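You operate a simulated robot arm through the tools that you are given. There is no shell and no other tool.

The job below is to be done with a simulated robot arm. You get a single attempt, and the scene is never put back.

TASK
Slide the ray lamp's shutter shut, switch it off and line up mirrors Q and T.
Fine: shutter before switch; Q and T end turned the same way as the other four mirrors, which stay as they are.

Only the result counts: the job must be done as asked and must still hold three seconds after the hand-in. Knocking over, shifting, dropping, spilling or breaking anything else fails it.

THE ROBOT
A 7-joint arm with a fingered hand, fixed in place. Base frame: the origin is on the floor under the middle of its stand, x ahead of it, y to its left, z up. Lengths are in m, angles in degrees, forces in N, time in s.
It reaches about 1.333 m from its shoulder. Its first joint turns from -69.0 to 172.0 degrees. Payload 5 kg.
The tool frame sits at the grasp point between the pads (the TCP): z along the fingers, y along the line on which they close. The tips reach 0.032 m beyond it. The gripper opens to 0.16 m; its body begins 0.089 m behind the TCP. The gripper is a hand of 3 fingers: y runs from the thumb to the fingers, the wrist lies at [0, 0, -0.252] in the tool frame, and closing takes about 1.5 s.
Orientation is that of the tool frame in the base frame, as a unit quaternion [x, y, z, w]. With the fingers straight down and closing along the base's y, the tool's x points along the base's -x, its y along +y and its z along -z.

THE INTERFACE
- The arm moves only by the tool send_rows. Its argument "deltas" is a list that holds one entry, the list of rows, each a list of 6 numbers: the shift along the tool's x, y, z in m, then the turn, a rotation vector about the tool's x, y, z in degrees. In form: [[[x, y, z, wx, wy, wz], ...]]. A call has 1 to 20 rows; each row shifts and turns the commanded pose from where the row before left it, along the tool's axes as they then stand. "grip" is the opening, from 0 (shut) to 1 (fully open), set as the call begins (left out, the last holds). Rows are played at 5 a second. More than 0.05 m and 8.6 degrees between two rows, or a gripper value outside its range, and nothing of the call is played. A pose out of reach is approached as far as the arm can. The call stops where the force on the tool passes 40 N (or 10 N more than at its start, if that is more) or the arm is blocked; 0.2 s more then pass. Each finger travels about 0.108 m/s and halts on what it meets, pressing with about 22 N; the grip force reading is that of the motor and also rises with nothing between the fingers. The clock runs only during rows and for 0.2 s after the last one: add rows that do not move to give the fingers time. It gives the time, the measured TCP pose, the force on the tool (base axes), the opening and the grip force at its end, in the units of the frame above (readings bear some noise), with the torque about the TCP (base axes, N m) and any sound that the robot's microphone picked up.
- Cameras (640 x 400 px; columns grow to the right, rows downward): "scene" is fixed at [0.399, -0.6492, 1.4286]; the picture's right is [0.75, -0.66, 0.00], its down [-0.51, -0.59, -0.62] and it looks along [0.41, 0.47, -0.78] (base axes); focal length 214 px, centre (320, 200). "wrist" rides on the gripper at [0.065, -0.004, -0.116] in the tool frame; the picture's right is [0.06, 1.00, 0.00], its down [-0.87, 0.05, -0.49] and it looks along [-0.49, 0.03, 0.87] (tool axes); focal length 261 px, centre (320, 200). There is no depth. A picture from a camera that has moved, and an enlarged one, comes with that camera's place and axes in the base frame and with its lens.
- camera(camera): a new picture of that camera. No time passes.
- raise_lower(by): slides the trunk up (or, below 0, down) by that many m; the arm rides with it, the base frame stays. It gives what a move gives, with no picture.
- move_fingers(finger1, finger2, thumb_bend): sets how far each is bent, from 0 (flat) to 1 (curled in); at 0.3 the hand is open as for a grip, at 0.7 the pads meet at the TCP. One left out holds its place. A second passes; each finger stops where it meets its share of the squeeze, and holds until it gets a number again. A gripper value or a shape takes the hand back. It gives what a move gives, with no picture; readings hold the bend of each and the force on the fingers (four entries, about 0 where the hand has none), thumb and palm.
- grasp_type(shape): the hand has 3 fingers and takes this shape, open, in about a second: jaw (thumb against the fingers, like two jaws); tri (thumb and two fingers); tip (a fingertip pinch); poke (one finger out to press); point (the index stretched); flat (the hand flat); cup (the hand cupped); fist (a fist). The gripper value then closes the fingers along that shape, each until it touches; the sizes above hold for jaw. It gives what a move gives, with no picture.
- enlarge(camera, box): a new picture of the part [left, top, right, bottom] of that camera's present view, enlarged. No time passes.
- hand_in(): hands the job in; it is judged then, once.

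Places have to be worked out from the pictures, the camera data and where the tool is seen. Open the gripper and draw the arm clear of the work before you hand the job in, unless the task says otherwise.

The tools are called after "Call:" as a command line: name --argument value ..., lists and objects as JSON in quotes. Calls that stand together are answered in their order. send_rows: Moves the arm, as the interface text tells. Its arguments: {"type":"object","properties":{"deltas":{"type":"array","items":{"type":"array","items":{"type":"array","items":{"type":"number"}}}},"grip":{"type":"number"}},"required":["deltas"]} The other tools are called the same way: raise_lower (by) moves the trunk up or down; grasp_type (shape) gives the hand a shape; move_fingers (finger1, finger2, thumb_bend) moves the fingers one by one; camera (camera) takes a picture; enlarge (camera, box) takes an enlarged picture of a part of a camera's view; hand_in () hands the job in.

At the start:

```text
clock: 0.0
tcp_pos: [0.6263, -0.2958, 1.2018]
tool_rot: [0.001, 1.0, 0.0, 0.0]
force: [0.2, -0.3, -1.1]
moment: [0.01, -0.01, -0.01]
grip_width: 0.1602
finger_force: 0.1
shape: jaw
bend: [0.3, 0.3, 0.3]
finger forces: [0.0, 0.0, 0.1, 0.2, 0.1, 0.0]
trunk travel left (down, up): [-0.675, 0.265]
```

scene: 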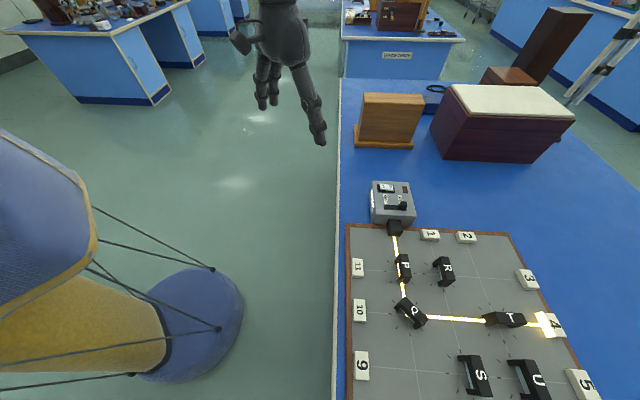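
wrist: 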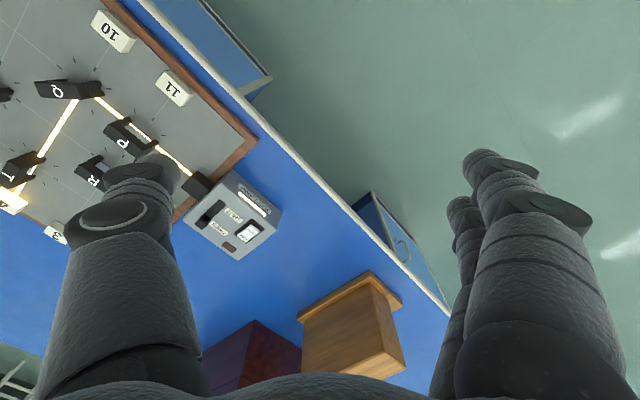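

The scene shows a grey lamp box at the board's edge, with mirrors P, R, Q, T, S and U on the board. I'll enlarge the lamp and the mirrors to see their details.

Call:
enlarge --camera "scene" --box '[350, 170, 430, 240]'

Call:
enlarge --camera "scene" --box '[340, 220, 600, 400]'

Call:
enlarge --camera "wrist" --box '[0, 0, 290, 270]'

```text
5.71 times, centred on (390, 205) of scene
camera zoom: at [0.399, -0.6492, 1.4286], right [0.75, -0.66, 0.0], down [-0.51, -0.59, -0.62], along [0.41, 0.47, -0.78], focal length 1226 px, centre (-80, 171)
```

zoom: 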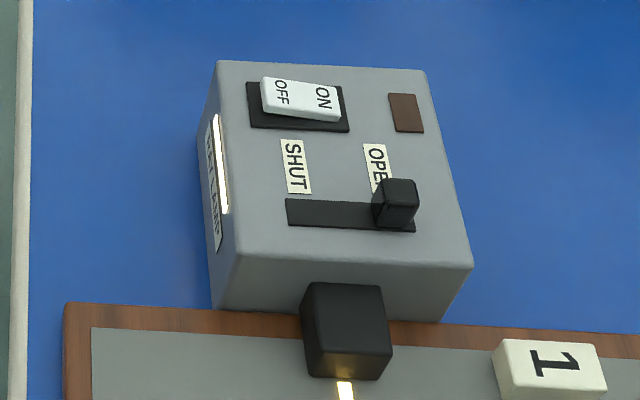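

```text
2.22 times, centred on (470, 310) of scene
camera zoom: at [0.399, -0.6492, 1.4286], right [0.75, -0.66, 0.0], down [-0.51, -0.59, -0.62], along [0.41, 0.47, -0.78], focal length 477 px, centre (-13, -44)
```

zoom: 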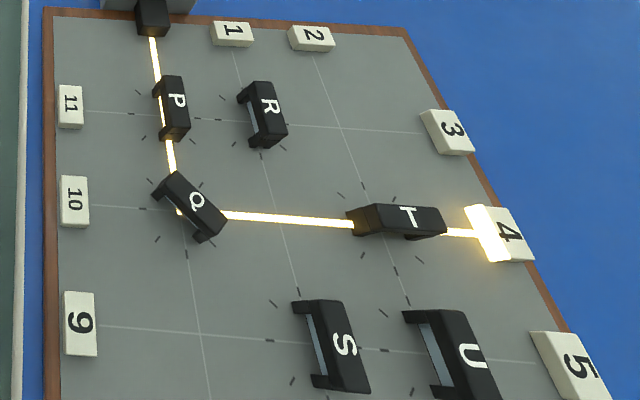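

```text
1.48 times, centred on (145, 135) of wrist
camera zoom: at [0.5625, -0.3005, 1.3171], right [-0.06, 1.0, 0.0], down [0.87, 0.05, 0.49], along [0.49, 0.03, -0.87], focal length 386 px, centre (579, 296)
```

zoom: 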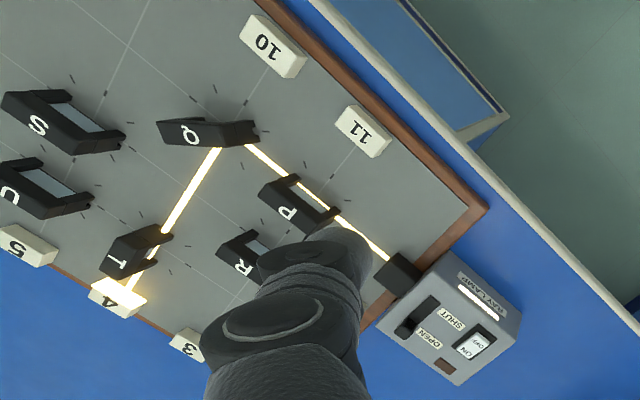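

The lamp's rocker looks to be near (0.90, -0.43, 0.88) and the shutter knob near (0.865, -0.515, 0.89). Q is near (0.65, -0.71) and T near (0.80, -0.87). I'll move the hand at its present height so the wrist camera looks over the board.

Call:
send_rows --deltas '[[[0.01, -0.045, 0, 0, 0, 0], [0.01, -0.045, 0, 0, 0, 0], [0.01, -0.045, 0, 0, 0, 0], [0.01, -0.045, 0, 0, 0, 0], [0.01, -0.045, 0, 0, 0, 0], [0.01, -0.045, 0, 0, 0, 0], [0.01, -0.045, 0, 0, 0, 0], [0.01, -0.045, 0, 0, 0, 0], [0.0, -0.045, 0, 0, 0, 0]]]'

Call:
camera --camera "wrist"

Call:
camera --camera "scene"

```text
clock: 2.0
tcp_pos: [0.5431, -0.7008, 1.1982]
tool_rot: [0.0, 1.0, 0.001, -0.001]
force: [-1.2, -1.1, -0.3]
moment: [0.04, 0.0, -0.02]
grip_width: 0.1601
finger_force: 0.1
shape: jaw
bend: [0.3, 0.3, 0.3]
finger forces: [0.0, 0.0, 0.0, 0.0, 0.0, 0.0]
trunk travel left (down, up): [-0.675, 0.265]
```

```text
taken
camera wrist: at [0.4788, -0.7049, 1.3141], right [-0.06, 1.0, 0.0], down [0.87, 0.05, 0.49], along [0.49, 0.03, -0.87], focal length 261 px, centre (320, 200)
```

wrist: 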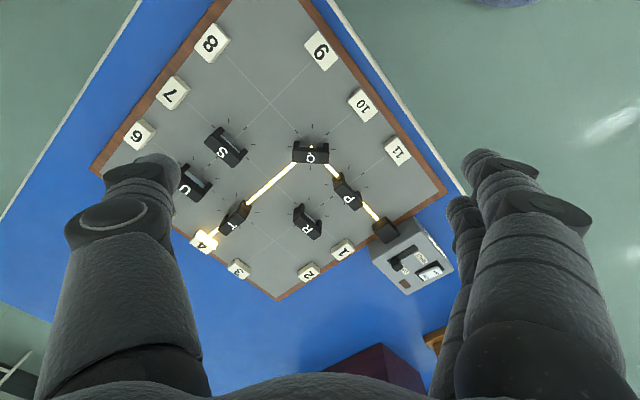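

```text
taken
```

scene: 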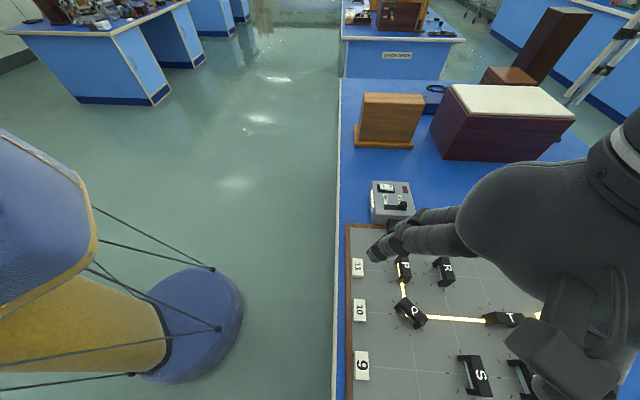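

This view shows the whole board, with its grid running at about 45° to the base axes. I'll enlarge the mirrors and the lamp for exact shapes and directions.

Call:
enlarge --camera "wrist" --box '[260, 110, 400, 198]'

Call:
enlarge --camera "wrist" --box '[170, 100, 340, 270]'

Call:
enlarge --camera "wrist" --box '[340, 190, 480, 310]'

Call:
enlarge --camera "scene" --box '[370, 240, 470, 340]'

```text
4.55 times, centred on (330, 154) of wrist
camera zoom: at [0.4788, -0.7049, 1.3141], right [-0.06, 1.0, 0.0], down [0.87, 0.05, 0.49], along [0.49, 0.03, -0.87], focal length 1185 px, centre (274, 409)
```

zoom: 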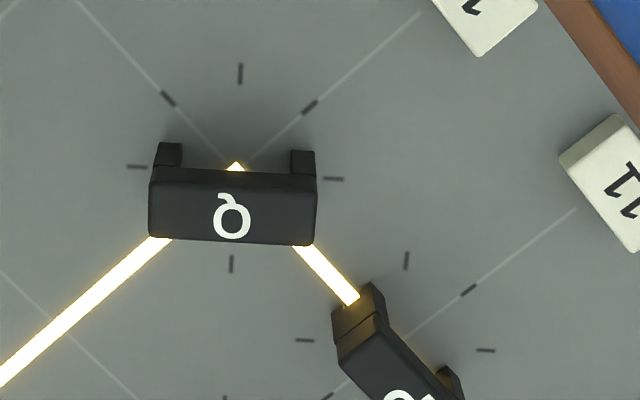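

```text
2.35 times, centred on (255, 185) of wrist
camera zoom: at [0.4788, -0.7049, 1.3141], right [-0.06, 1.0, 0.0], down [0.87, 0.05, 0.49], along [0.49, 0.03, -0.87], focal length 613 px, centre (473, 235)
```

zoom: 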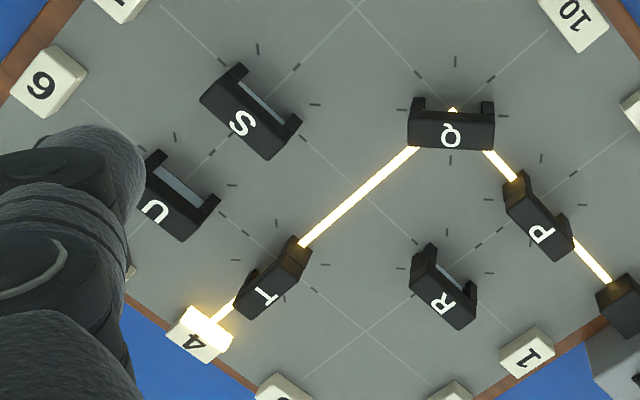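

```text
3.33 times, centred on (410, 250) of wrist
camera zoom: at [0.4788, -0.7049, 1.3141], right [-0.06, 1.0, 0.0], down [0.87, 0.05, 0.49], along [0.49, 0.03, -0.87], focal length 869 px, centre (20, 33)
```

zoom: 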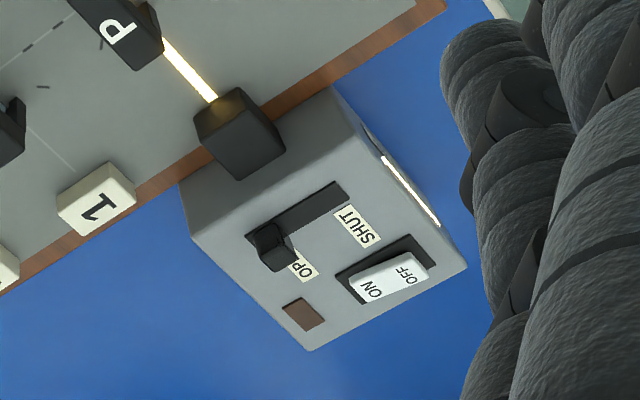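

```text
4.00 times, centred on (420, 290) of scene
camera zoom: at [0.399, -0.6492, 1.4286], right [0.75, -0.66, 0.0], down [-0.51, -0.59, -0.62], along [0.41, 0.47, -0.78], focal length 858 px, centre (-80, -160)
```

zoom: 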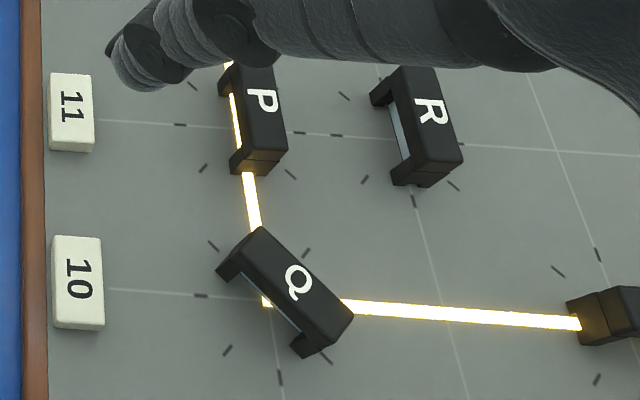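

The letter tops of P, R, S and U all point along base (0.7, -0.7). Q points along +x, so it needs 45° clockwise from above, and T points along (0.7, 0.7), so it needs 90° clockwise. I'll yaw the hand 45° anticlockwise to match the lamp's slot and move toward the lamp for a closer look.

Call:
send_rows --deltas '[[[0, 0, 0, 0, 0, -7.5], [0, 0, 0, 0, 0, -7.5], [0, 0, 0, 0, 0, -7.5], [0, 0, 0, 0, 0, -7.5], [0, 0, 0, 0, 0, -7.5], [0, 0, 0, 0, 0, -7.5], [-0.0396, -0.01025, 0.0185, 0, 0, 0], [-0.0396, -0.01025, 0.0185, 0, 0, 0], [-0.0396, -0.01025, 0.0185, 0, 0, 0], [-0.0396, -0.01025, 0.0185, 0, 0, 0], [-0.0396, -0.01025, 0.0185, 0, 0, 0], [-0.0396, -0.01025, 0.0185, 0, 0, 0], [-0.0396, -0.01025, 0.0185, 0, 0, 0], [-0.0396, -0.01025, 0.0185, 0, 0, 0]]]'

Call:
camera --camera "wrist"

Call:
camera --camera "scene"

```text
clock: 5.0
tcp_pos: [0.8247, -0.5369, 1.0524]
tool_rot: [-0.382, 0.924, 0.0, -0.002]
force: [0.8, -0.3, 0.0]
moment: [0.0, 0.0, -0.02]
grip_width: 0.1599
finger_force: 0.1
shape: jaw
bend: [0.3, 0.3, 0.3]
finger forces: [0.1, 0.1, 0.0, 0.1, 0.1, 0.0]
trunk travel left (down, up): [-0.675, 0.265]
```

```text
taken
camera wrist: at [0.7828, -0.5869, 1.1671], right [-0.75, 0.66, 0.0], down [0.58, 0.65, 0.49], along [0.32, 0.37, -0.87], focal length 261 px, centre (320, 200)
```

wrist: 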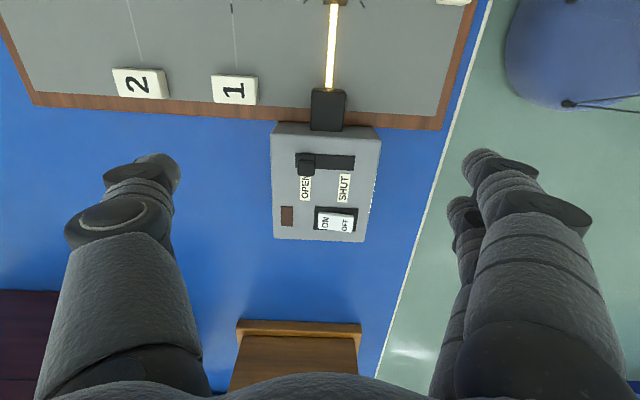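

```text
taken
```

scene: 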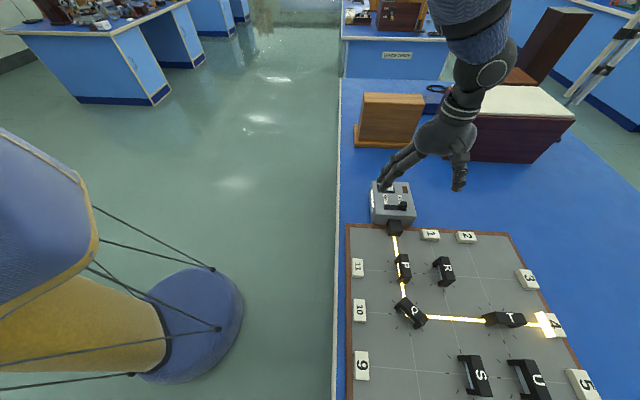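

The hand is yawed to line up with the lamp, and the lamp sits near the centre of the wrist view. I'll enlarge it for precise locations.

Call:
enlarge --camera "wrist" --box '[250, 70, 410, 250]'

Call:
enlarge --camera "scene" --box '[350, 130, 480, 240]'

```text
2.22 times, centred on (330, 160) of wrist
camera zoom: at [0.7828, -0.5869, 1.1671], right [-0.75, 0.66, 0.0], down [0.58, 0.65, 0.49], along [0.32, 0.37, -0.87], focal length 579 px, centre (298, 289)
```

zoom: 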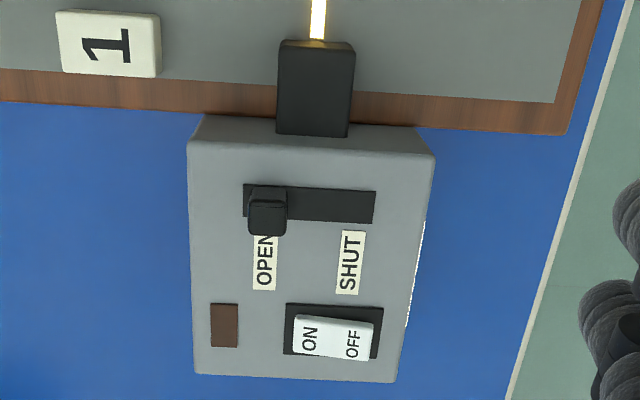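

```text
3.64 times, centred on (415, 185) of scene
camera zoom: at [0.399, -0.6492, 1.4286], right [0.75, -0.66, 0.0], down [-0.51, -0.59, -0.62], along [0.41, 0.47, -0.78], focal length 780 px, centre (-26, 254)
```

zoom: 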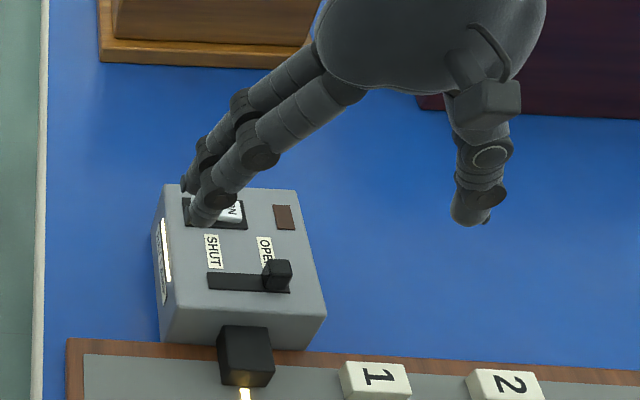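

Triangulating puts the knob at about (0.867, -0.514) with its top near z 0.895. The box top is near z 0.868, and the slot runs along base (-0.7, 0.7) with about 0.045 m of travel. I'll half close the hand and bring it above the slot with the thumb on the OPEN side, stopping short of contact.

Call:
send_rows --deltas '[[[-0.0144, 0.003, 0.035, 0, 0, 0], [-0.0144, 0.003, 0.035, 0, 0, 0], [-0.0145, 0.003, 0.035, 0, 0, 0], [0, 0, 0, 0, 0, 0], [0, 0, 0, 0, 0, 0]]]' --grip 0.6

Call:
camera --camera "wrist"

Call:
enlarge --camera "scene" --box '[350, 130, 480, 240]'

```text
clock: 6.2
tcp_pos: [0.8512, -0.4993, 0.9509]
tool_rot: [-0.383, 0.924, 0.0, 0.0]
force: [-0.3, 0.2, 0.5]
moment: [0.01, -0.01, 0.0]
grip_width: 0.0963
finger_force: 0.1
shape: jaw
bend: [0.71, 0.71, 0.7]
finger forces: [0.1, 0.0, 0.0, 0.1, 0.0, 0.1]
trunk travel left (down, up): [-0.675, 0.265]
```

```text
taken
camera wrist: at [0.8083, -0.5493, 1.0661], right [-0.75, 0.66, 0.0], down [0.58, 0.65, 0.49], along [0.33, 0.37, -0.87], focal length 261 px, centre (320, 200)
```

wrist: 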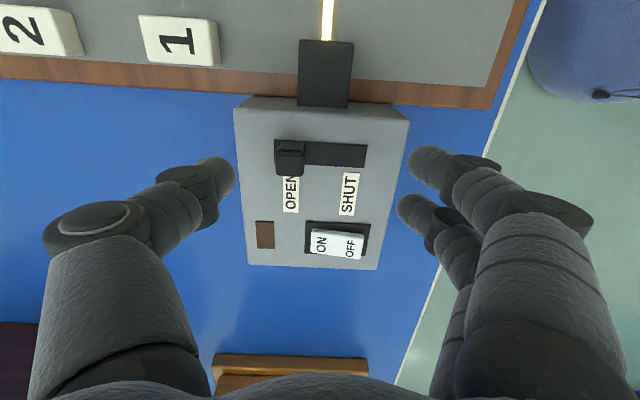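

```text
3.64 times, centred on (415, 185) of scene
camera zoom: at [0.399, -0.6492, 1.4286], right [0.75, -0.66, 0.0], down [-0.51, -0.59, -0.62], along [0.41, 0.47, -0.78], focal length 780 px, centre (-26, 254)
```

zoom: 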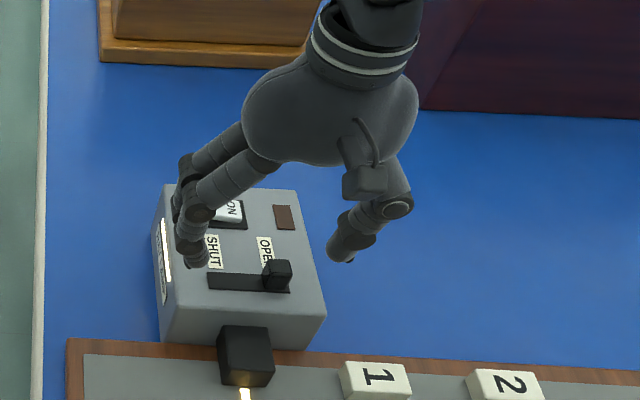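

The thumb is about 16 mm clear of the knob's OPEN face and the tips are near z 0.918. I'll lower 32 mm and check before going closer to the box top.

Call:
send_rows --deltas '[[[0, 0, 0.011, 0, 0, 0], [0, 0, 0.011, 0, 0, 0], [0, 0, 0.01, 0, 0, 0], [0, 0, 0, 0, 0, 0]]]'

Call:
camera --camera "wrist"

Call:
enlarge --camera "scene" --box '[360, 160, 440, 230]'

```text
clock: 7.2
tcp_pos: [0.8536, -0.499, 0.9176]
tool_rot: [-0.383, 0.924, 0.0, 0.0]
force: [1.6, -0.9, -0.2]
moment: [0.0, -0.02, -0.02]
grip_width: 0.0965
finger_force: 0.1
shape: jaw
bend: [0.71, 0.71, 0.7]
finger forces: [0.0, 0.1, 0.0, 0.0, 0.0, 0.0]
trunk travel left (down, up): [-0.675, 0.265]
```

```text
taken
camera wrist: at [0.8099, -0.5485, 1.0328], right [-0.75, 0.66, 0.0], down [0.58, 0.65, 0.49], along [0.33, 0.37, -0.87], focal length 261 px, centre (320, 200)
```

wrist: 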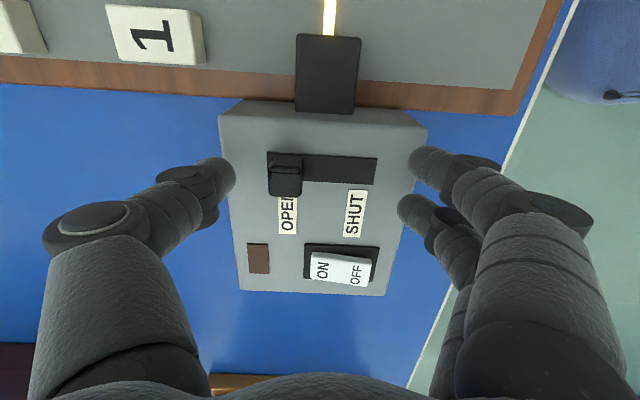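

```text
5.71 times, centred on (400, 195) of scene
camera zoom: at [0.399, -0.6492, 1.4286], right [0.75, -0.66, 0.0], down [-0.51, -0.59, -0.62], along [0.41, 0.47, -0.78], focal length 1226 px, centre (-137, 229)
```

zoom: 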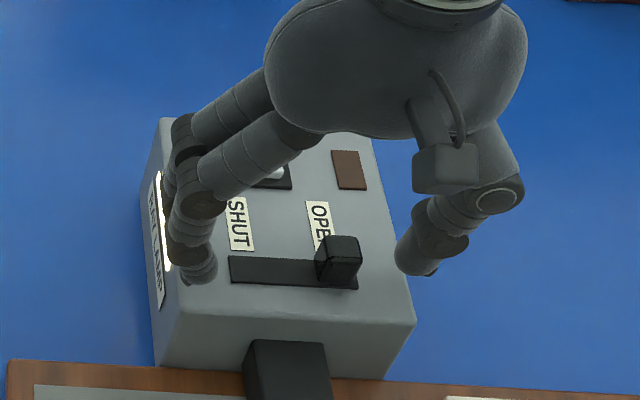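

Nothing has been touched yet and the thumb is level with the knob. I'll lower another 7 mm, then push along the slot toward SHUT in small steps.

Call:
send_rows --deltas '[[[0, 0, 0.007, 0, 0, 0], [0, 0, 0, 0, 0, 0], [0, 0.008, 0, 0, 0, 0], [0, 0.008, 0, 0, 0, 0], [0, 0.006, 0, 0, 0, 0], [0, 0.006, 0, 0, 0, 0], [0, 0.006, 0, 0, 0, 0], [0, 0.006, 0, 0, 0, 0], [0, 0, 0, 0, 0, 0]]]'

Call:
camera --camera "wrist"

Call:
enlarge --camera "scene" --box '[360, 160, 440, 230]'

```text
clock: 9.2
tcp_pos: [0.8255, -0.4704, 0.9104]
tool_rot: [-0.384, 0.924, 0.001, 0.0]
force: [-0.4, -0.7, 1.0]
moment: [0.01, 0.01, 0.0]
grip_width: 0.0965
finger_force: 0.0
shape: jaw
bend: [0.71, 0.71, 0.7]
finger forces: [0.0, 0.1, 0.0, 0.1, 0.1, 0.0]
trunk travel left (down, up): [-0.675, 0.265]
```

```text
taken
camera wrist: at [0.7827, -0.5191, 1.0247], right [-0.75, 0.66, 0.0], down [0.58, 0.65, 0.49], along [0.33, 0.37, -0.87], focal length 261 px, centre (320, 200)
```

wrist: 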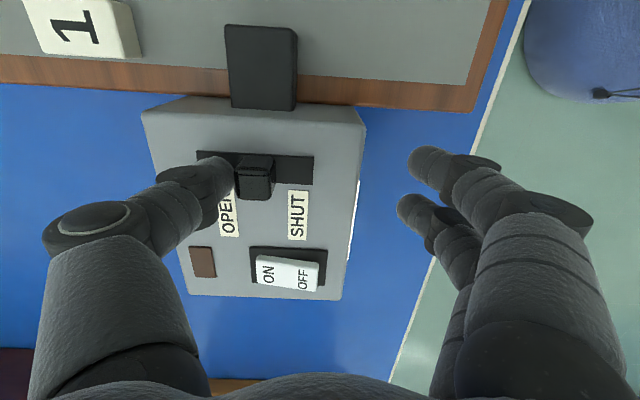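

```text
5.71 times, centred on (400, 195) of scene
camera zoom: at [0.399, -0.6492, 1.4286], right [0.75, -0.66, 0.0], down [-0.51, -0.59, -0.62], along [0.41, 0.47, -0.78], focal length 1226 px, centre (-137, 229)
```

zoom: 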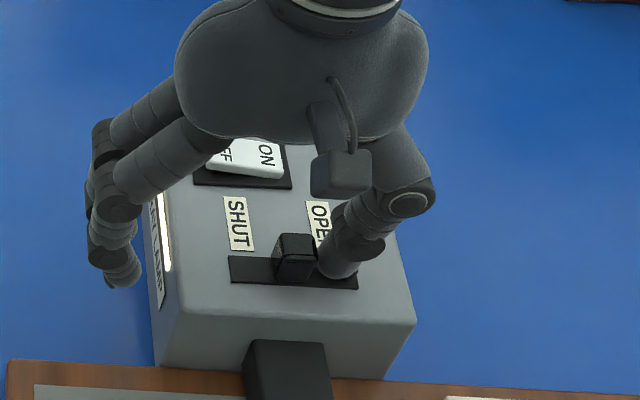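

The knob is sliding with the thumb and the beam is already gone. It has roughly 20 mm left, so I'll keep pushing in small steps.

Call:
send_rows --deltas '[[[0, 0.005, 0, 0, 0, 0], [0, 0.005, 0, 0, 0, 0], [0, 0.005, 0, 0, 0, 0], [0, 0.003, 0, 0, 0, 0], [0, 0, 0, 0, 0, 0]]]'

Call:
enlarge --camera "wrist" --box '[120, 80, 380, 300]'

Call:
enlarge --camera "scene" --box '[360, 160, 440, 230]'

```text
clock: 10.4
tcp_pos: [0.8123, -0.4591, 0.9102]
tool_rot: [-0.383, 0.924, 0.0, 0.0]
force: [0.9, 0.1, 0.0]
moment: [-0.02, 0.0, -0.01]
grip_width: 0.0965
finger_force: 0.1
shape: jaw
bend: [0.71, 0.71, 0.7]
finger forces: [0.1, 0.0, 0.0, 0.0, 0.0, 0.0]
trunk travel left (down, up): [-0.675, 0.265]
```

```text
1.82 times, centred on (250, 190) of wrist
camera zoom: at [0.7699, -0.5071, 1.025], right [-0.75, 0.66, 0.0], down [0.58, 0.65, 0.49], along [0.33, 0.37, -0.87], focal length 474 px, centre (447, 218)
```

zoom: 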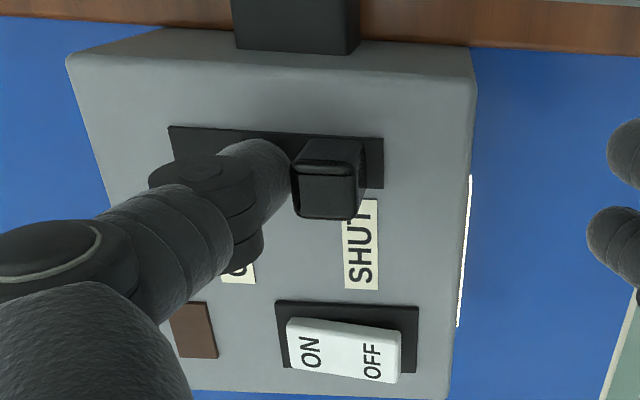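

```text
5.71 times, centred on (400, 195) of scene
camera zoom: at [0.399, -0.6492, 1.4286], right [0.75, -0.66, 0.0], down [-0.51, -0.59, -0.62], along [0.41, 0.47, -0.78], focal length 1226 px, centre (-137, 229)
```

zoom: 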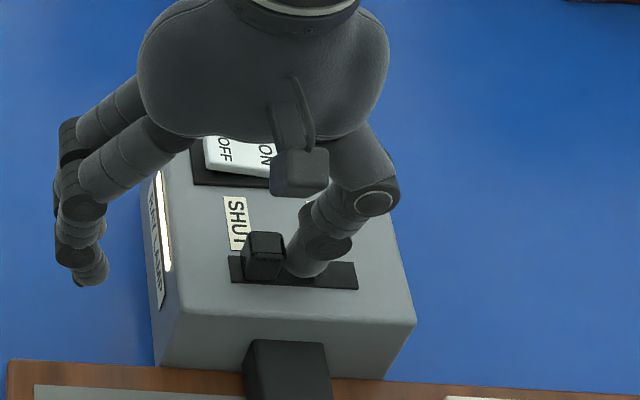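

There's about 7 mm of slot left. I'll push on in 2 mm steps until the stop is felt or reached.

Call:
send_rows --deltas '[[[0, 0.002, 0, 0, 0, 0], [0, 0.002, 0, 0, 0, 0], [0, 0.002, 0, 0, 0, 0], [0, 0, 0, 0, 0, 0]]]'

Call:
enlarge --camera "wrist" --box '[120, 80, 380, 300]'

Call:
enlarge --camera "scene" --box '[360, 160, 440, 230]'

```text
clock: 11.4
tcp_pos: [0.8073, -0.4533, 0.9103]
tool_rot: [-0.383, 0.924, 0.0, 0.0]
force: [0.4, -0.2, -0.1]
moment: [0.0, -0.02, 0.02]
grip_width: 0.0962
finger_force: 0.0
shape: jaw
bend: [0.71, 0.71, 0.7]
finger forces: [0.0, 0.0, 0.0, 0.1, 0.2, 0.1]
trunk travel left (down, up): [-0.675, 0.265]
```

```text
1.82 times, centred on (250, 190) of wrist
camera zoom: at [0.7651, -0.5026, 1.0261], right [-0.75, 0.66, 0.0], down [0.58, 0.65, 0.49], along [0.33, 0.37, -0.87], focal length 474 px, centre (447, 218)
```

zoom: 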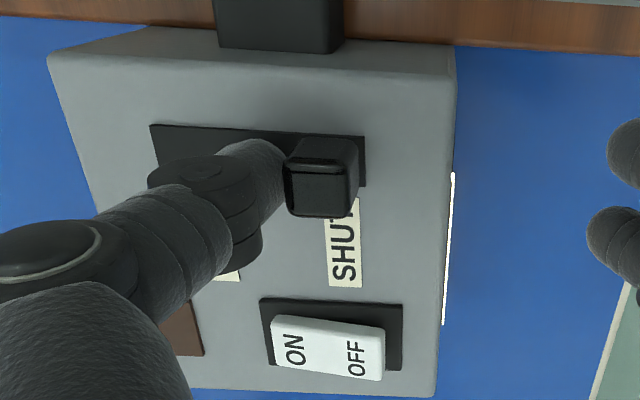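

```text
5.71 times, centred on (400, 195) of scene
camera zoom: at [0.399, -0.6492, 1.4286], right [0.75, -0.66, 0.0], down [-0.51, -0.59, -0.62], along [0.41, 0.47, -0.78], focal length 1226 px, centre (-137, 229)
```

zoom: 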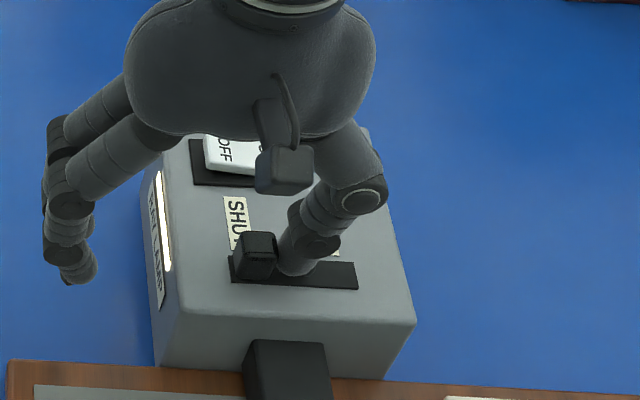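

The knob is nearly at the slot's end and the force is still about zero. I'll push 4 mm further in 1 mm steps to meet the stop.

Call:
send_rows --deltas '[[[0, 0.001, 0, 0, 0, 0], [0, 0.001, 0, 0, 0, 0], [0, 0.001, 0, 0, 0, 0], [0, 0.001, 0, 0, 0, 0], [0, 0, 0, 0, 0, 0]]]'

Call:
enlarge --camera "wrist" --box '[120, 80, 380, 300]'

Call:
enlarge --camera "scene" --box '[360, 160, 440, 230]'

```text
clock: 12.6
tcp_pos: [0.8055, -0.45, 0.9107]
tool_rot: [-0.383, 0.924, -0.001, 0.0]
force: [1.3, -3.3, 3.4]
moment: [-0.11, -0.12, 0.01]
grip_width: 0.0968
finger_force: 0.0
shape: jaw
bend: [0.71, 0.71, 0.69]
finger forces: [0.0, 0.0, 0.0, 0.1, 3.4, 0.0]
trunk travel left (down, up): [-0.675, 0.265]
```

```text
1.82 times, centred on (250, 190) of wrist
camera zoom: at [0.7624, -0.4996, 1.025], right [-0.75, 0.66, 0.0], down [0.58, 0.65, 0.49], along [0.33, 0.37, -0.87], focal length 474 px, centre (447, 218)
```

zoom: 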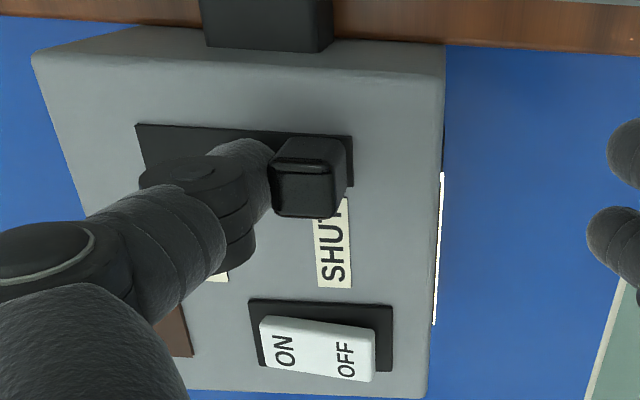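

```text
5.71 times, centred on (400, 195) of scene
camera zoom: at [0.399, -0.6492, 1.4286], right [0.75, -0.66, 0.0], down [-0.51, -0.59, -0.62], along [0.41, 0.47, -0.78], focal length 1226 px, centre (-137, 229)
```

zoom: 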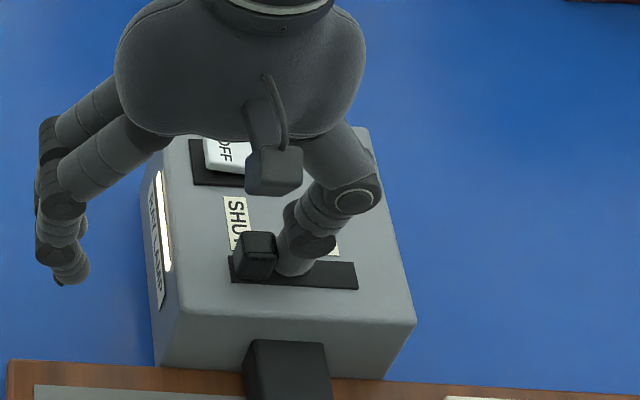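

The force reading of about 4 N on the thumb and the unmoved knob show it has met the SHUT stop. I'll back off 8 mm, rise 50 mm and move until the thumb is above the rocker's OFF end, near (0.890, -0.416).

Call:
send_rows --deltas '[[[0, -0.004, 0, 0, 0, 0], [0, -0.004, 0, 0, 0, 0], [0, 0, -0.025, 0, 0, 0], [0, 0, -0.025, 0, 0, 0], [-0.03, 0.011, 0, 0, 0, 0], [-0.03, 0.011, 0, 0, 0, 0], [-0.028, 0.0106, 0, 0, 0, 0], [0, 0, 0, 0, 0, 0]]]'

Call:
camera --camera "wrist"

Call:
enlarge --camera "scene" --box '[360, 160, 440, 230]'

```text
clock: 14.4
tcp_pos: [0.8493, -0.3714, 0.9599]
tool_rot: [-0.382, 0.924, 0.0, 0.0]
force: [-0.7, -0.2, 0.0]
moment: [0.03, -0.02, -0.02]
grip_width: 0.0964
finger_force: 0.1
shape: jaw
bend: [0.71, 0.71, 0.7]
finger forces: [0.0, 0.1, 0.0, 0.0, 0.0, 0.1]
trunk travel left (down, up): [-0.675, 0.265]
```

```text
taken
camera wrist: at [0.8062, -0.42, 1.0743], right [-0.75, 0.66, 0.0], down [0.58, 0.65, 0.49], along [0.33, 0.37, -0.87], focal length 261 px, centre (320, 200)
```

wrist: 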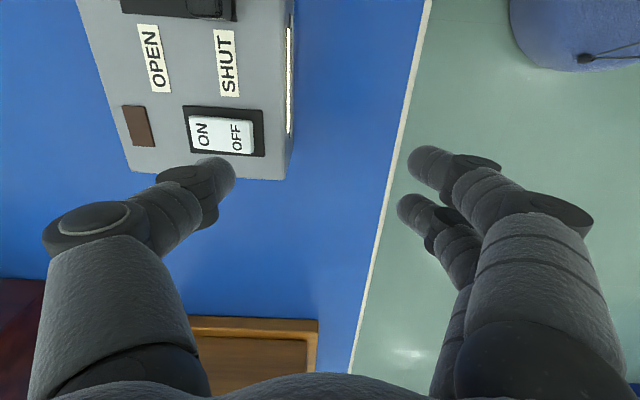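

```text
5.71 times, centred on (400, 195) of scene
camera zoom: at [0.399, -0.6492, 1.4286], right [0.75, -0.66, 0.0], down [-0.51, -0.59, -0.62], along [0.41, 0.47, -0.78], focal length 1226 px, centre (-137, 229)
```

zoom: 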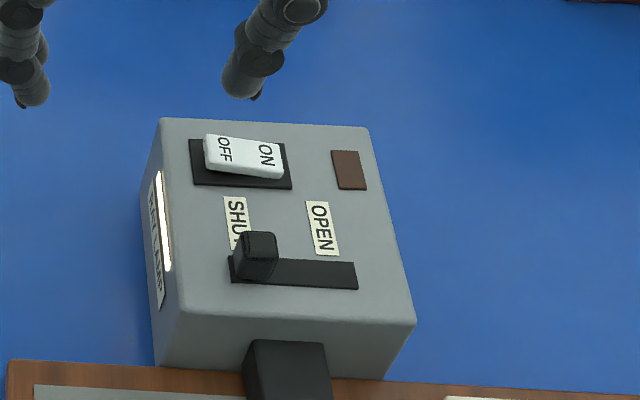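

The shutter is at SHUT and the rocker is still ON. The thumb tip projects to about (0.889, -0.417), right over the OFF end. I'll lower it in small steps and watch for contact.

Call:
send_rows --deltas '[[[0, 0, 0.01, 0, 0, 0], [0, 0, 0.01, 0, 0, 0], [0, 0, 0.008, 0, 0, 0], [0, 0, 0.004, 0, 0, 0], [0, 0, 0.003, 0, 0, 0], [0, 0, 0, 0, 0, 0]]]'

Call:
camera --camera "wrist"

Call:
enlarge --camera "scene" --box '[360, 160, 440, 230]'

```text
clock: 15.8
tcp_pos: [0.8509, -0.3708, 0.9248]
tool_rot: [-0.382, 0.924, 0.0, 0.0]
force: [-0.3, 0.3, 0.0]
moment: [0.0, 0.0, -0.01]
grip_width: 0.0964
finger_force: 0.0
shape: jaw
bend: [0.71, 0.71, 0.7]
finger forces: [0.0, 0.0, 0.1, 0.1, 0.0, 0.1]
trunk travel left (down, up): [-0.675, 0.265]
```

```text
taken
camera wrist: at [0.8072, -0.4195, 1.0394], right [-0.75, 0.66, 0.0], down [0.58, 0.65, 0.49], along [0.33, 0.37, -0.87], focal length 261 px, centre (320, 200)
```

wrist: 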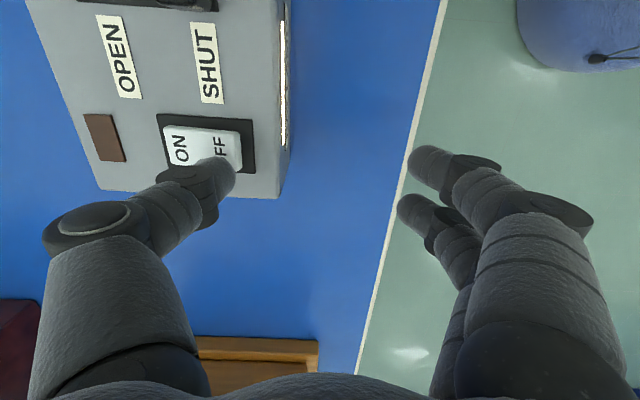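

```text
5.71 times, centred on (400, 195) of scene
camera zoom: at [0.399, -0.6492, 1.4286], right [0.75, -0.66, 0.0], down [-0.51, -0.59, -0.62], along [0.41, 0.47, -0.78], focal length 1226 px, centre (-137, 229)
```

zoom: 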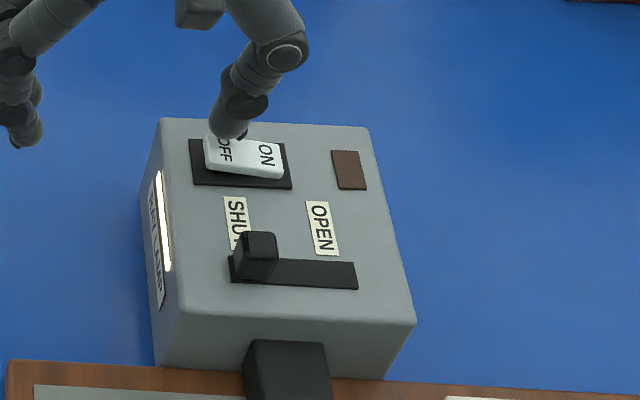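

The tip is just above the rocker, only about 9 mm toward OFF from its middle. I'll shift 5 mm further toward OFF and 2 mm inward, then press down slowly.

Call:
send_rows --deltas '[[[0.002, 0.005, 0, 0, 0, 0], [0, 0, 0.003, 0, 0, 0], [0, 0, 0.002, 0, 0, 0], [0, 0, 0.002, 0, 0, 0], [0, 0, 0.002, 0, 0, 0], [0, 0, 0, 0, 0, 0]]]'

Call:
enlarge --camera "scene" --box '[360, 160, 440, 230]'

```text
clock: 17.2
tcp_pos: [0.8448, -0.3682, 0.9165]
tool_rot: [-0.383, 0.924, -0.001, 0.001]
force: [-1.6, 0.6, 13.8]
moment: [-0.7, -0.61, -0.07]
grip_width: 0.0959
finger_force: 0.0
shape: jaw
bend: [0.71, 0.71, 0.71]
finger forces: [0.1, 0.0, 0.0, 0.1, 14.3, 0.0]
trunk travel left (down, up): [-0.675, 0.265]
```

```text
5.71 times, centred on (400, 195) of scene
camera zoom: at [0.399, -0.6492, 1.4286], right [0.75, -0.66, 0.0], down [-0.51, -0.59, -0.62], along [0.41, 0.47, -0.78], focal length 1226 px, centre (-137, 229)
```

zoom: 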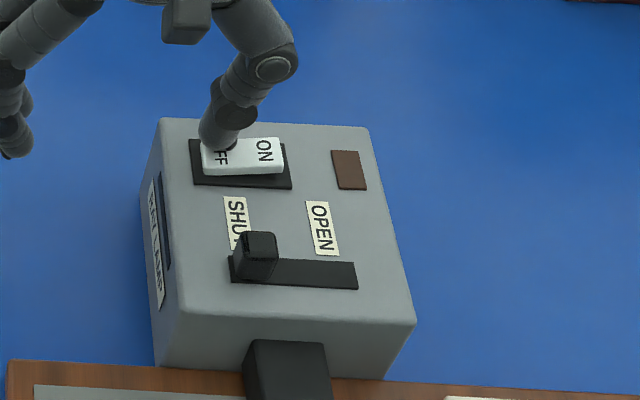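

The lamp's side light went dark and the rocker has tilted to OFF, with about 14 N on the thumb. I'll lift off and check that it stays.

Call:
send_rows --deltas '[[[0, 0, -0.01, 0, 0, 0], [0, 0, -0.03, 0, 0, 0], [0, 0, -0.04, 0, 0, 0], [0, 0, -0.04, 0, 0, 0], [0, 0, 0, 0, 0, 0]]]'

Call:
enlarge --camera "scene" --box '[360, 160, 440, 230]'

Call:
enlarge --camera "scene" --box '[340, 220, 600, 400]'

```text
clock: 18.4
tcp_pos: [0.8462, -0.366, 1.0351]
tool_rot: [-0.382, 0.924, 0.0, -0.002]
force: [-0.7, 0.2, -0.5]
moment: [0.03, 0.02, -0.01]
grip_width: 0.0964
finger_force: 0.1
shape: jaw
bend: [0.71, 0.71, 0.7]
finger forces: [0.0, 0.0, 0.0, 0.1, 0.1, 0.0]
trunk travel left (down, up): [-0.675, 0.265]
```

```text
5.71 times, centred on (400, 195) of scene
camera zoom: at [0.399, -0.6492, 1.4286], right [0.75, -0.66, 0.0], down [-0.51, -0.59, -0.62], along [0.41, 0.47, -0.78], focal length 1226 px, centre (-137, 229)
```

zoom: 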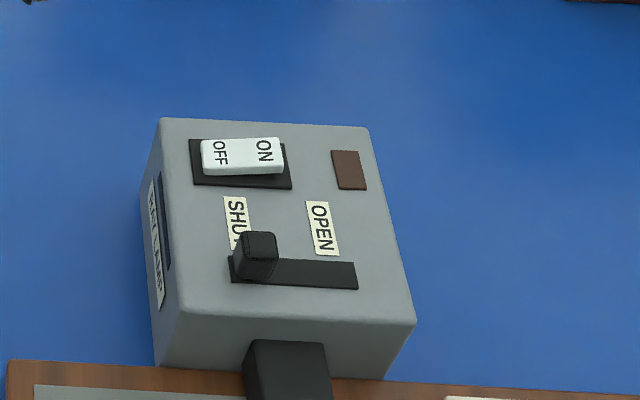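

```text
2.22 times, centred on (470, 310) of scene
camera zoom: at [0.399, -0.6492, 1.4286], right [0.75, -0.66, 0.0], down [-0.51, -0.59, -0.62], along [0.41, 0.47, -0.78], focal length 477 px, centre (-13, -44)
```

zoom: 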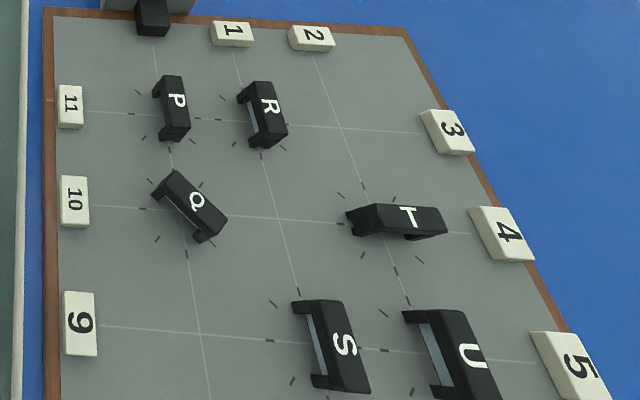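

The lamp is off with the shutter shut, and the rest of the board is unchanged. Before grasping, I'll enlarge T, Q and the reference mirrors in the scene view to check which way each faces.

Call:
enlarge --camera "scene" --box '[475, 290, 545, 340]'

Call:
enlarge --camera "scene" --box '[380, 245, 470, 335]'

Call:
enlarge --camera "scene" --box '[450, 340, 560, 400]'

```text
8.00 times, centred on (510, 315) of scene
camera zoom: at [0.399, -0.6492, 1.4286], right [0.75, -0.66, 0.0], down [-0.51, -0.59, -0.62], along [0.41, 0.47, -0.78], focal length 1716 px, centre (-1200, -720)
```

zoom: 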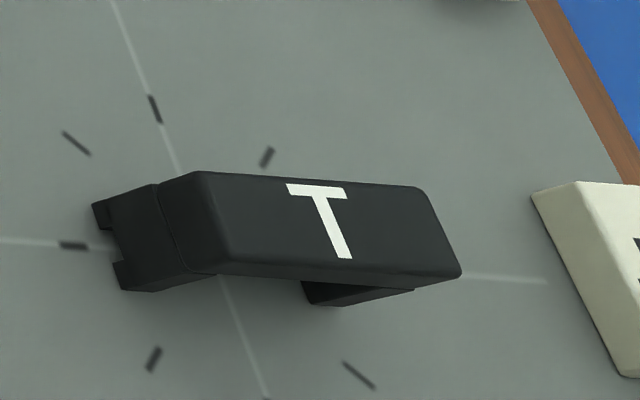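

```text
4.44 times, centred on (425, 290) of scene
camera zoom: at [0.399, -0.6492, 1.4286], right [0.75, -0.66, 0.0], down [-0.51, -0.59, -0.62], along [0.41, 0.47, -0.78], focal length 953 px, centre (-147, -200)
```

zoom: 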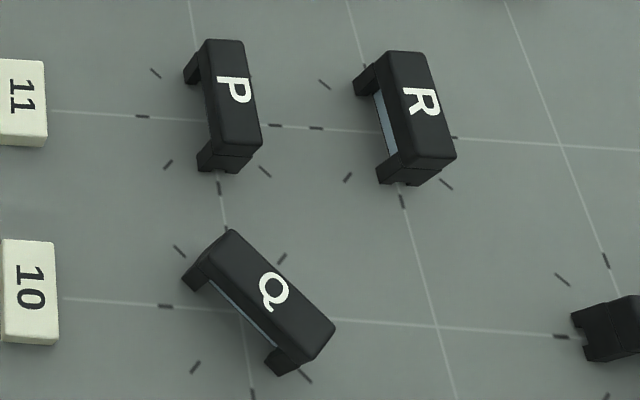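

```text
5.82 times, centred on (505, 370) of scene
camera zoom: at [0.399, -0.6492, 1.4286], right [0.75, -0.66, 0.0], down [-0.51, -0.59, -0.62], along [0.41, 0.47, -0.78], focal length 1248 px, centre (-756, -789)
```

zoom: 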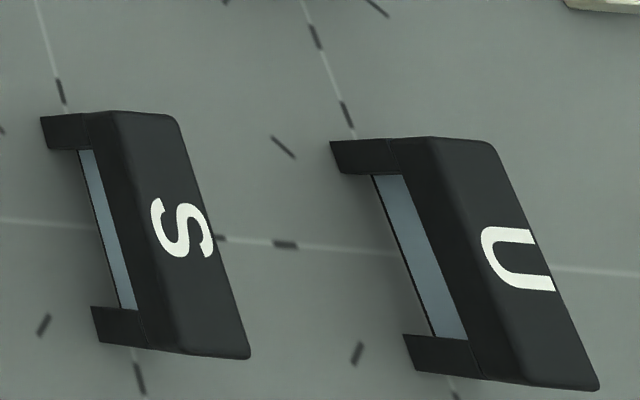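

All four references have their letter tops pointing along (0.7, -0.7), parallel to the grid, and each bar sits centred over its pivot. Q's pivot is near (0.639, -0.712) and T's near (0.791, -0.867). I'll yaw another 45° so the jaws straddle Q's thin side and move above Q.

Call:
send_rows --deltas '[[[0, 0, 0, 0, 0, -7.5], [0, 0, 0, 0, 0, -7.5], [0, 0, 0, 0, 0, -7.5], [0, 0, 0, 0, 0, -7.5], [0, 0, 0, 0, 0, -7.5], [0, 0, 0, 0, 0, -7.5], [0.0384, 0.023, 0.0039, 0, 0, 0], [0.0384, 0.023, 0.0039, 0, 0, 0], [0.0384, 0.023, 0.0039, 0, 0, 0], [0.0384, 0.023, 0.0039, 0, 0, 0], [0.0384, 0.023, 0.0039, 0, 0, 0], [0.0384, 0.023, 0.0039, 0, 0, 0], [0.0384, 0.023, 0.0039, 0, 0, 0], [0.0384, 0.023, 0.0039, 0, 0, 0], [0.0384, 0.023, 0.0039, 0, 0, 0], [0, 0, 0, 0, 0, 0]]]'

Call:
camera --camera "wrist"

Call:
camera --camera "scene"

```text
clock: 21.8
tcp_pos: [0.6385, -0.7134, 0.9998]
tool_rot: [-0.707, 0.707, 0.0, 0.001]
force: [0.1, 0.2, -0.4]
moment: [-0.03, 0.02, 0.01]
grip_width: 0.0962
finger_force: 0.1
shape: jaw
bend: [0.71, 0.71, 0.7]
finger forces: [0.0, 0.0, 0.0, 0.0, 0.0, 0.0]
trunk travel left (down, up): [-0.675, 0.265]
```

```text
taken
camera wrist: at [0.6431, -0.7789, 1.1154], right [-1.0, -0.06, 0.0], down [-0.05, 0.87, 0.49], along [-0.03, 0.49, -0.87], focal length 261 px, centre (320, 200)
```

wrist: 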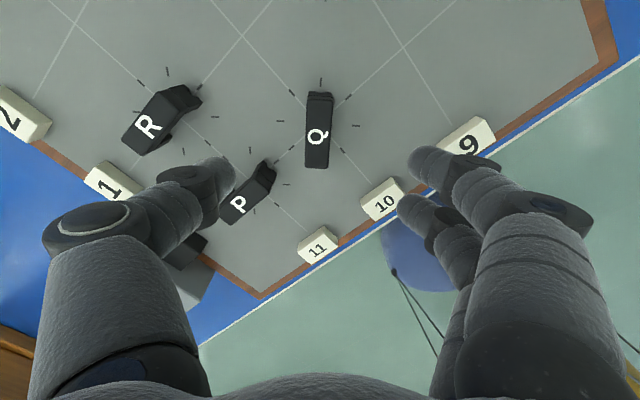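

```text
taken
```

scene: 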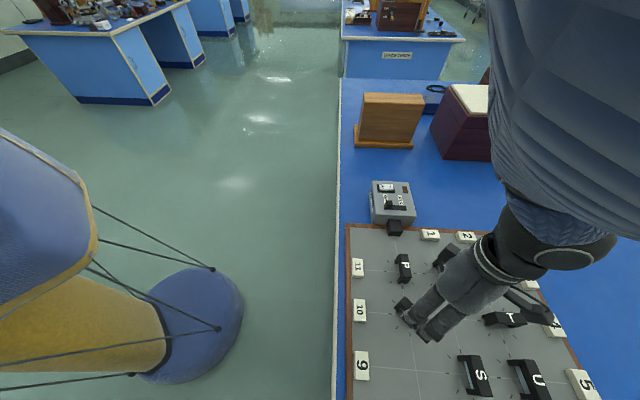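

Q sits almost exactly below the TCP. I'll enlarge to measure its centre, its angle and the thickness of the bar.

Call:
enlarge --camera "wrist" --box '[250, 60, 390, 190]'

```text
3.08 times, centred on (320, 125) of wrist
camera zoom: at [0.6431, -0.7789, 1.1154], right [-1.0, -0.06, 0.0], down [-0.05, 0.87, 0.49], along [-0.03, 0.49, -0.87], focal length 802 px, centre (320, 431)
```

zoom: 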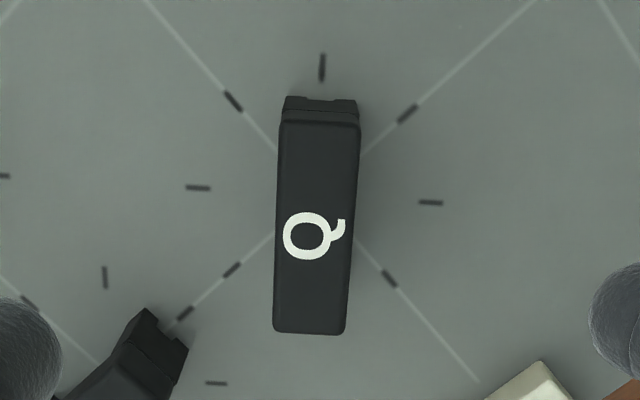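

Q's centre is at about (0.640, -0.711), its bar runs exactly along y, and it is 23 mm thick and 66 mm long. The grid is within 0.3° of 45°. I'll centre on it, narrow the jaws to about 72 mm and lower to a little above the mirror.

Call:
send_rows --deltas '[[[-0.002, -0.0015, 0, 0, 0, 0], [0, 0, 0.03, 0, 0, 0], [0, 0, 0.03, 0, 0, 0], [0, 0, 0.02, 0, 0, 0], [0, 0, 0, 0, 0, 0]]]' --grip 0.45

Call:
camera --camera "wrist"

Call:
enlarge --camera "scene" --box '[370, 240, 490, 340]'

```text
clock: 23.0
tcp_pos: [0.6388, -0.7123, 0.9202]
tool_rot: [-0.707, 0.707, 0.0, -0.001]
force: [-0.6, -0.5, 0.2]
moment: [-0.01, 0.0, 0.01]
grip_width: 0.0728
finger_force: 0.0
shape: jaw
bend: [0.73, 0.73, 0.7]
finger forces: [0.0, 0.1, 0.0, 0.1, 0.0, 0.0]
trunk travel left (down, up): [-0.675, 0.265]
```

```text
taken
camera wrist: at [0.6434, -0.7772, 1.0361], right [-1.0, -0.06, 0.0], down [-0.05, 0.87, 0.49], along [-0.03, 0.49, -0.87], focal length 261 px, centre (320, 200)
```

wrist: 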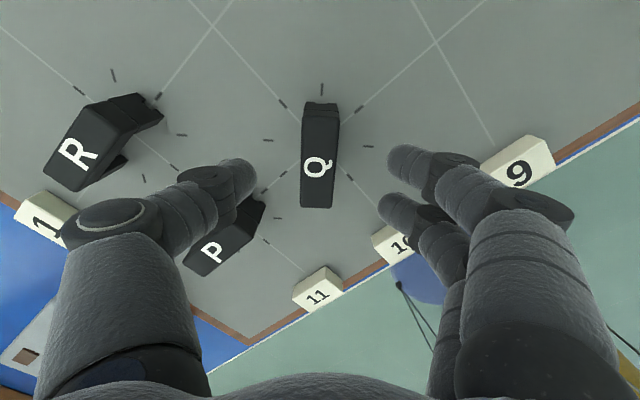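

```text
4.00 times, centred on (430, 290) of scene
camera zoom: at [0.399, -0.6492, 1.4286], right [0.75, -0.66, 0.0], down [-0.51, -0.59, -0.62], along [0.41, 0.47, -0.78], focal length 858 px, centre (-120, -160)
```

zoom: 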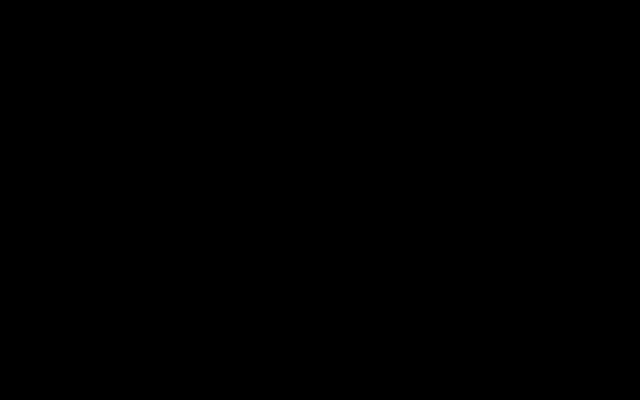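

The scene camera is now blocked by the arm, so I'll use the wrist camera. Q is centred between the thumb and the fingers, and P is about 30 mm clear of the thumb's path. I'll lower to TCP z of about 0.871, leaving the tips about 12 mm above the board.

Call:
send_rows --deltas '[[[0, 0, 0.015, 0, 0, 0], [0, 0, 0.015, 0, 0, 0], [0, 0, 0.01, 0, 0, 0], [0, 0, 0.009, 0, 0, 0], [0, 0, 0, 0, 0, 0]]]'

Call:
camera --camera "wrist"

```text
clock: 24.2
tcp_pos: [0.6376, -0.7107, 0.8726]
tool_rot: [-0.707, 0.708, 0.0, 0.0]
force: [1.4, 0.3, -0.7]
moment: [-0.02, -0.01, -0.02]
grip_width: 0.0724
finger_force: 0.0
shape: jaw
bend: [0.73, 0.73, 0.7]
finger forces: [0.0, 0.0, 0.0, 0.0, 0.0, 0.1]
trunk travel left (down, up): [-0.675, 0.265]
```

```text
taken
camera wrist: at [0.6427, -0.7762, 0.9874], right [-1.0, -0.06, 0.0], down [-0.05, 0.87, 0.49], along [-0.03, 0.49, -0.87], focal length 261 px, centre (320, 200)
```

wrist: 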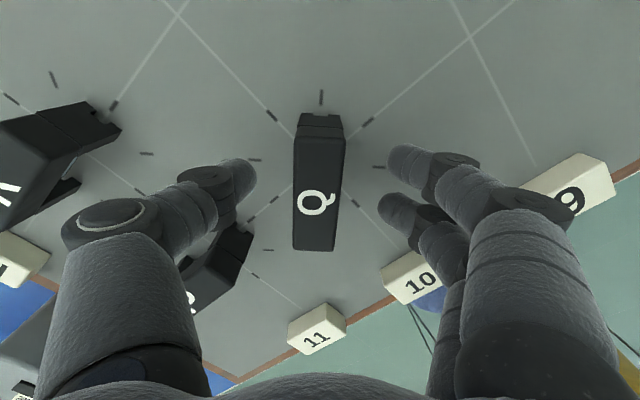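

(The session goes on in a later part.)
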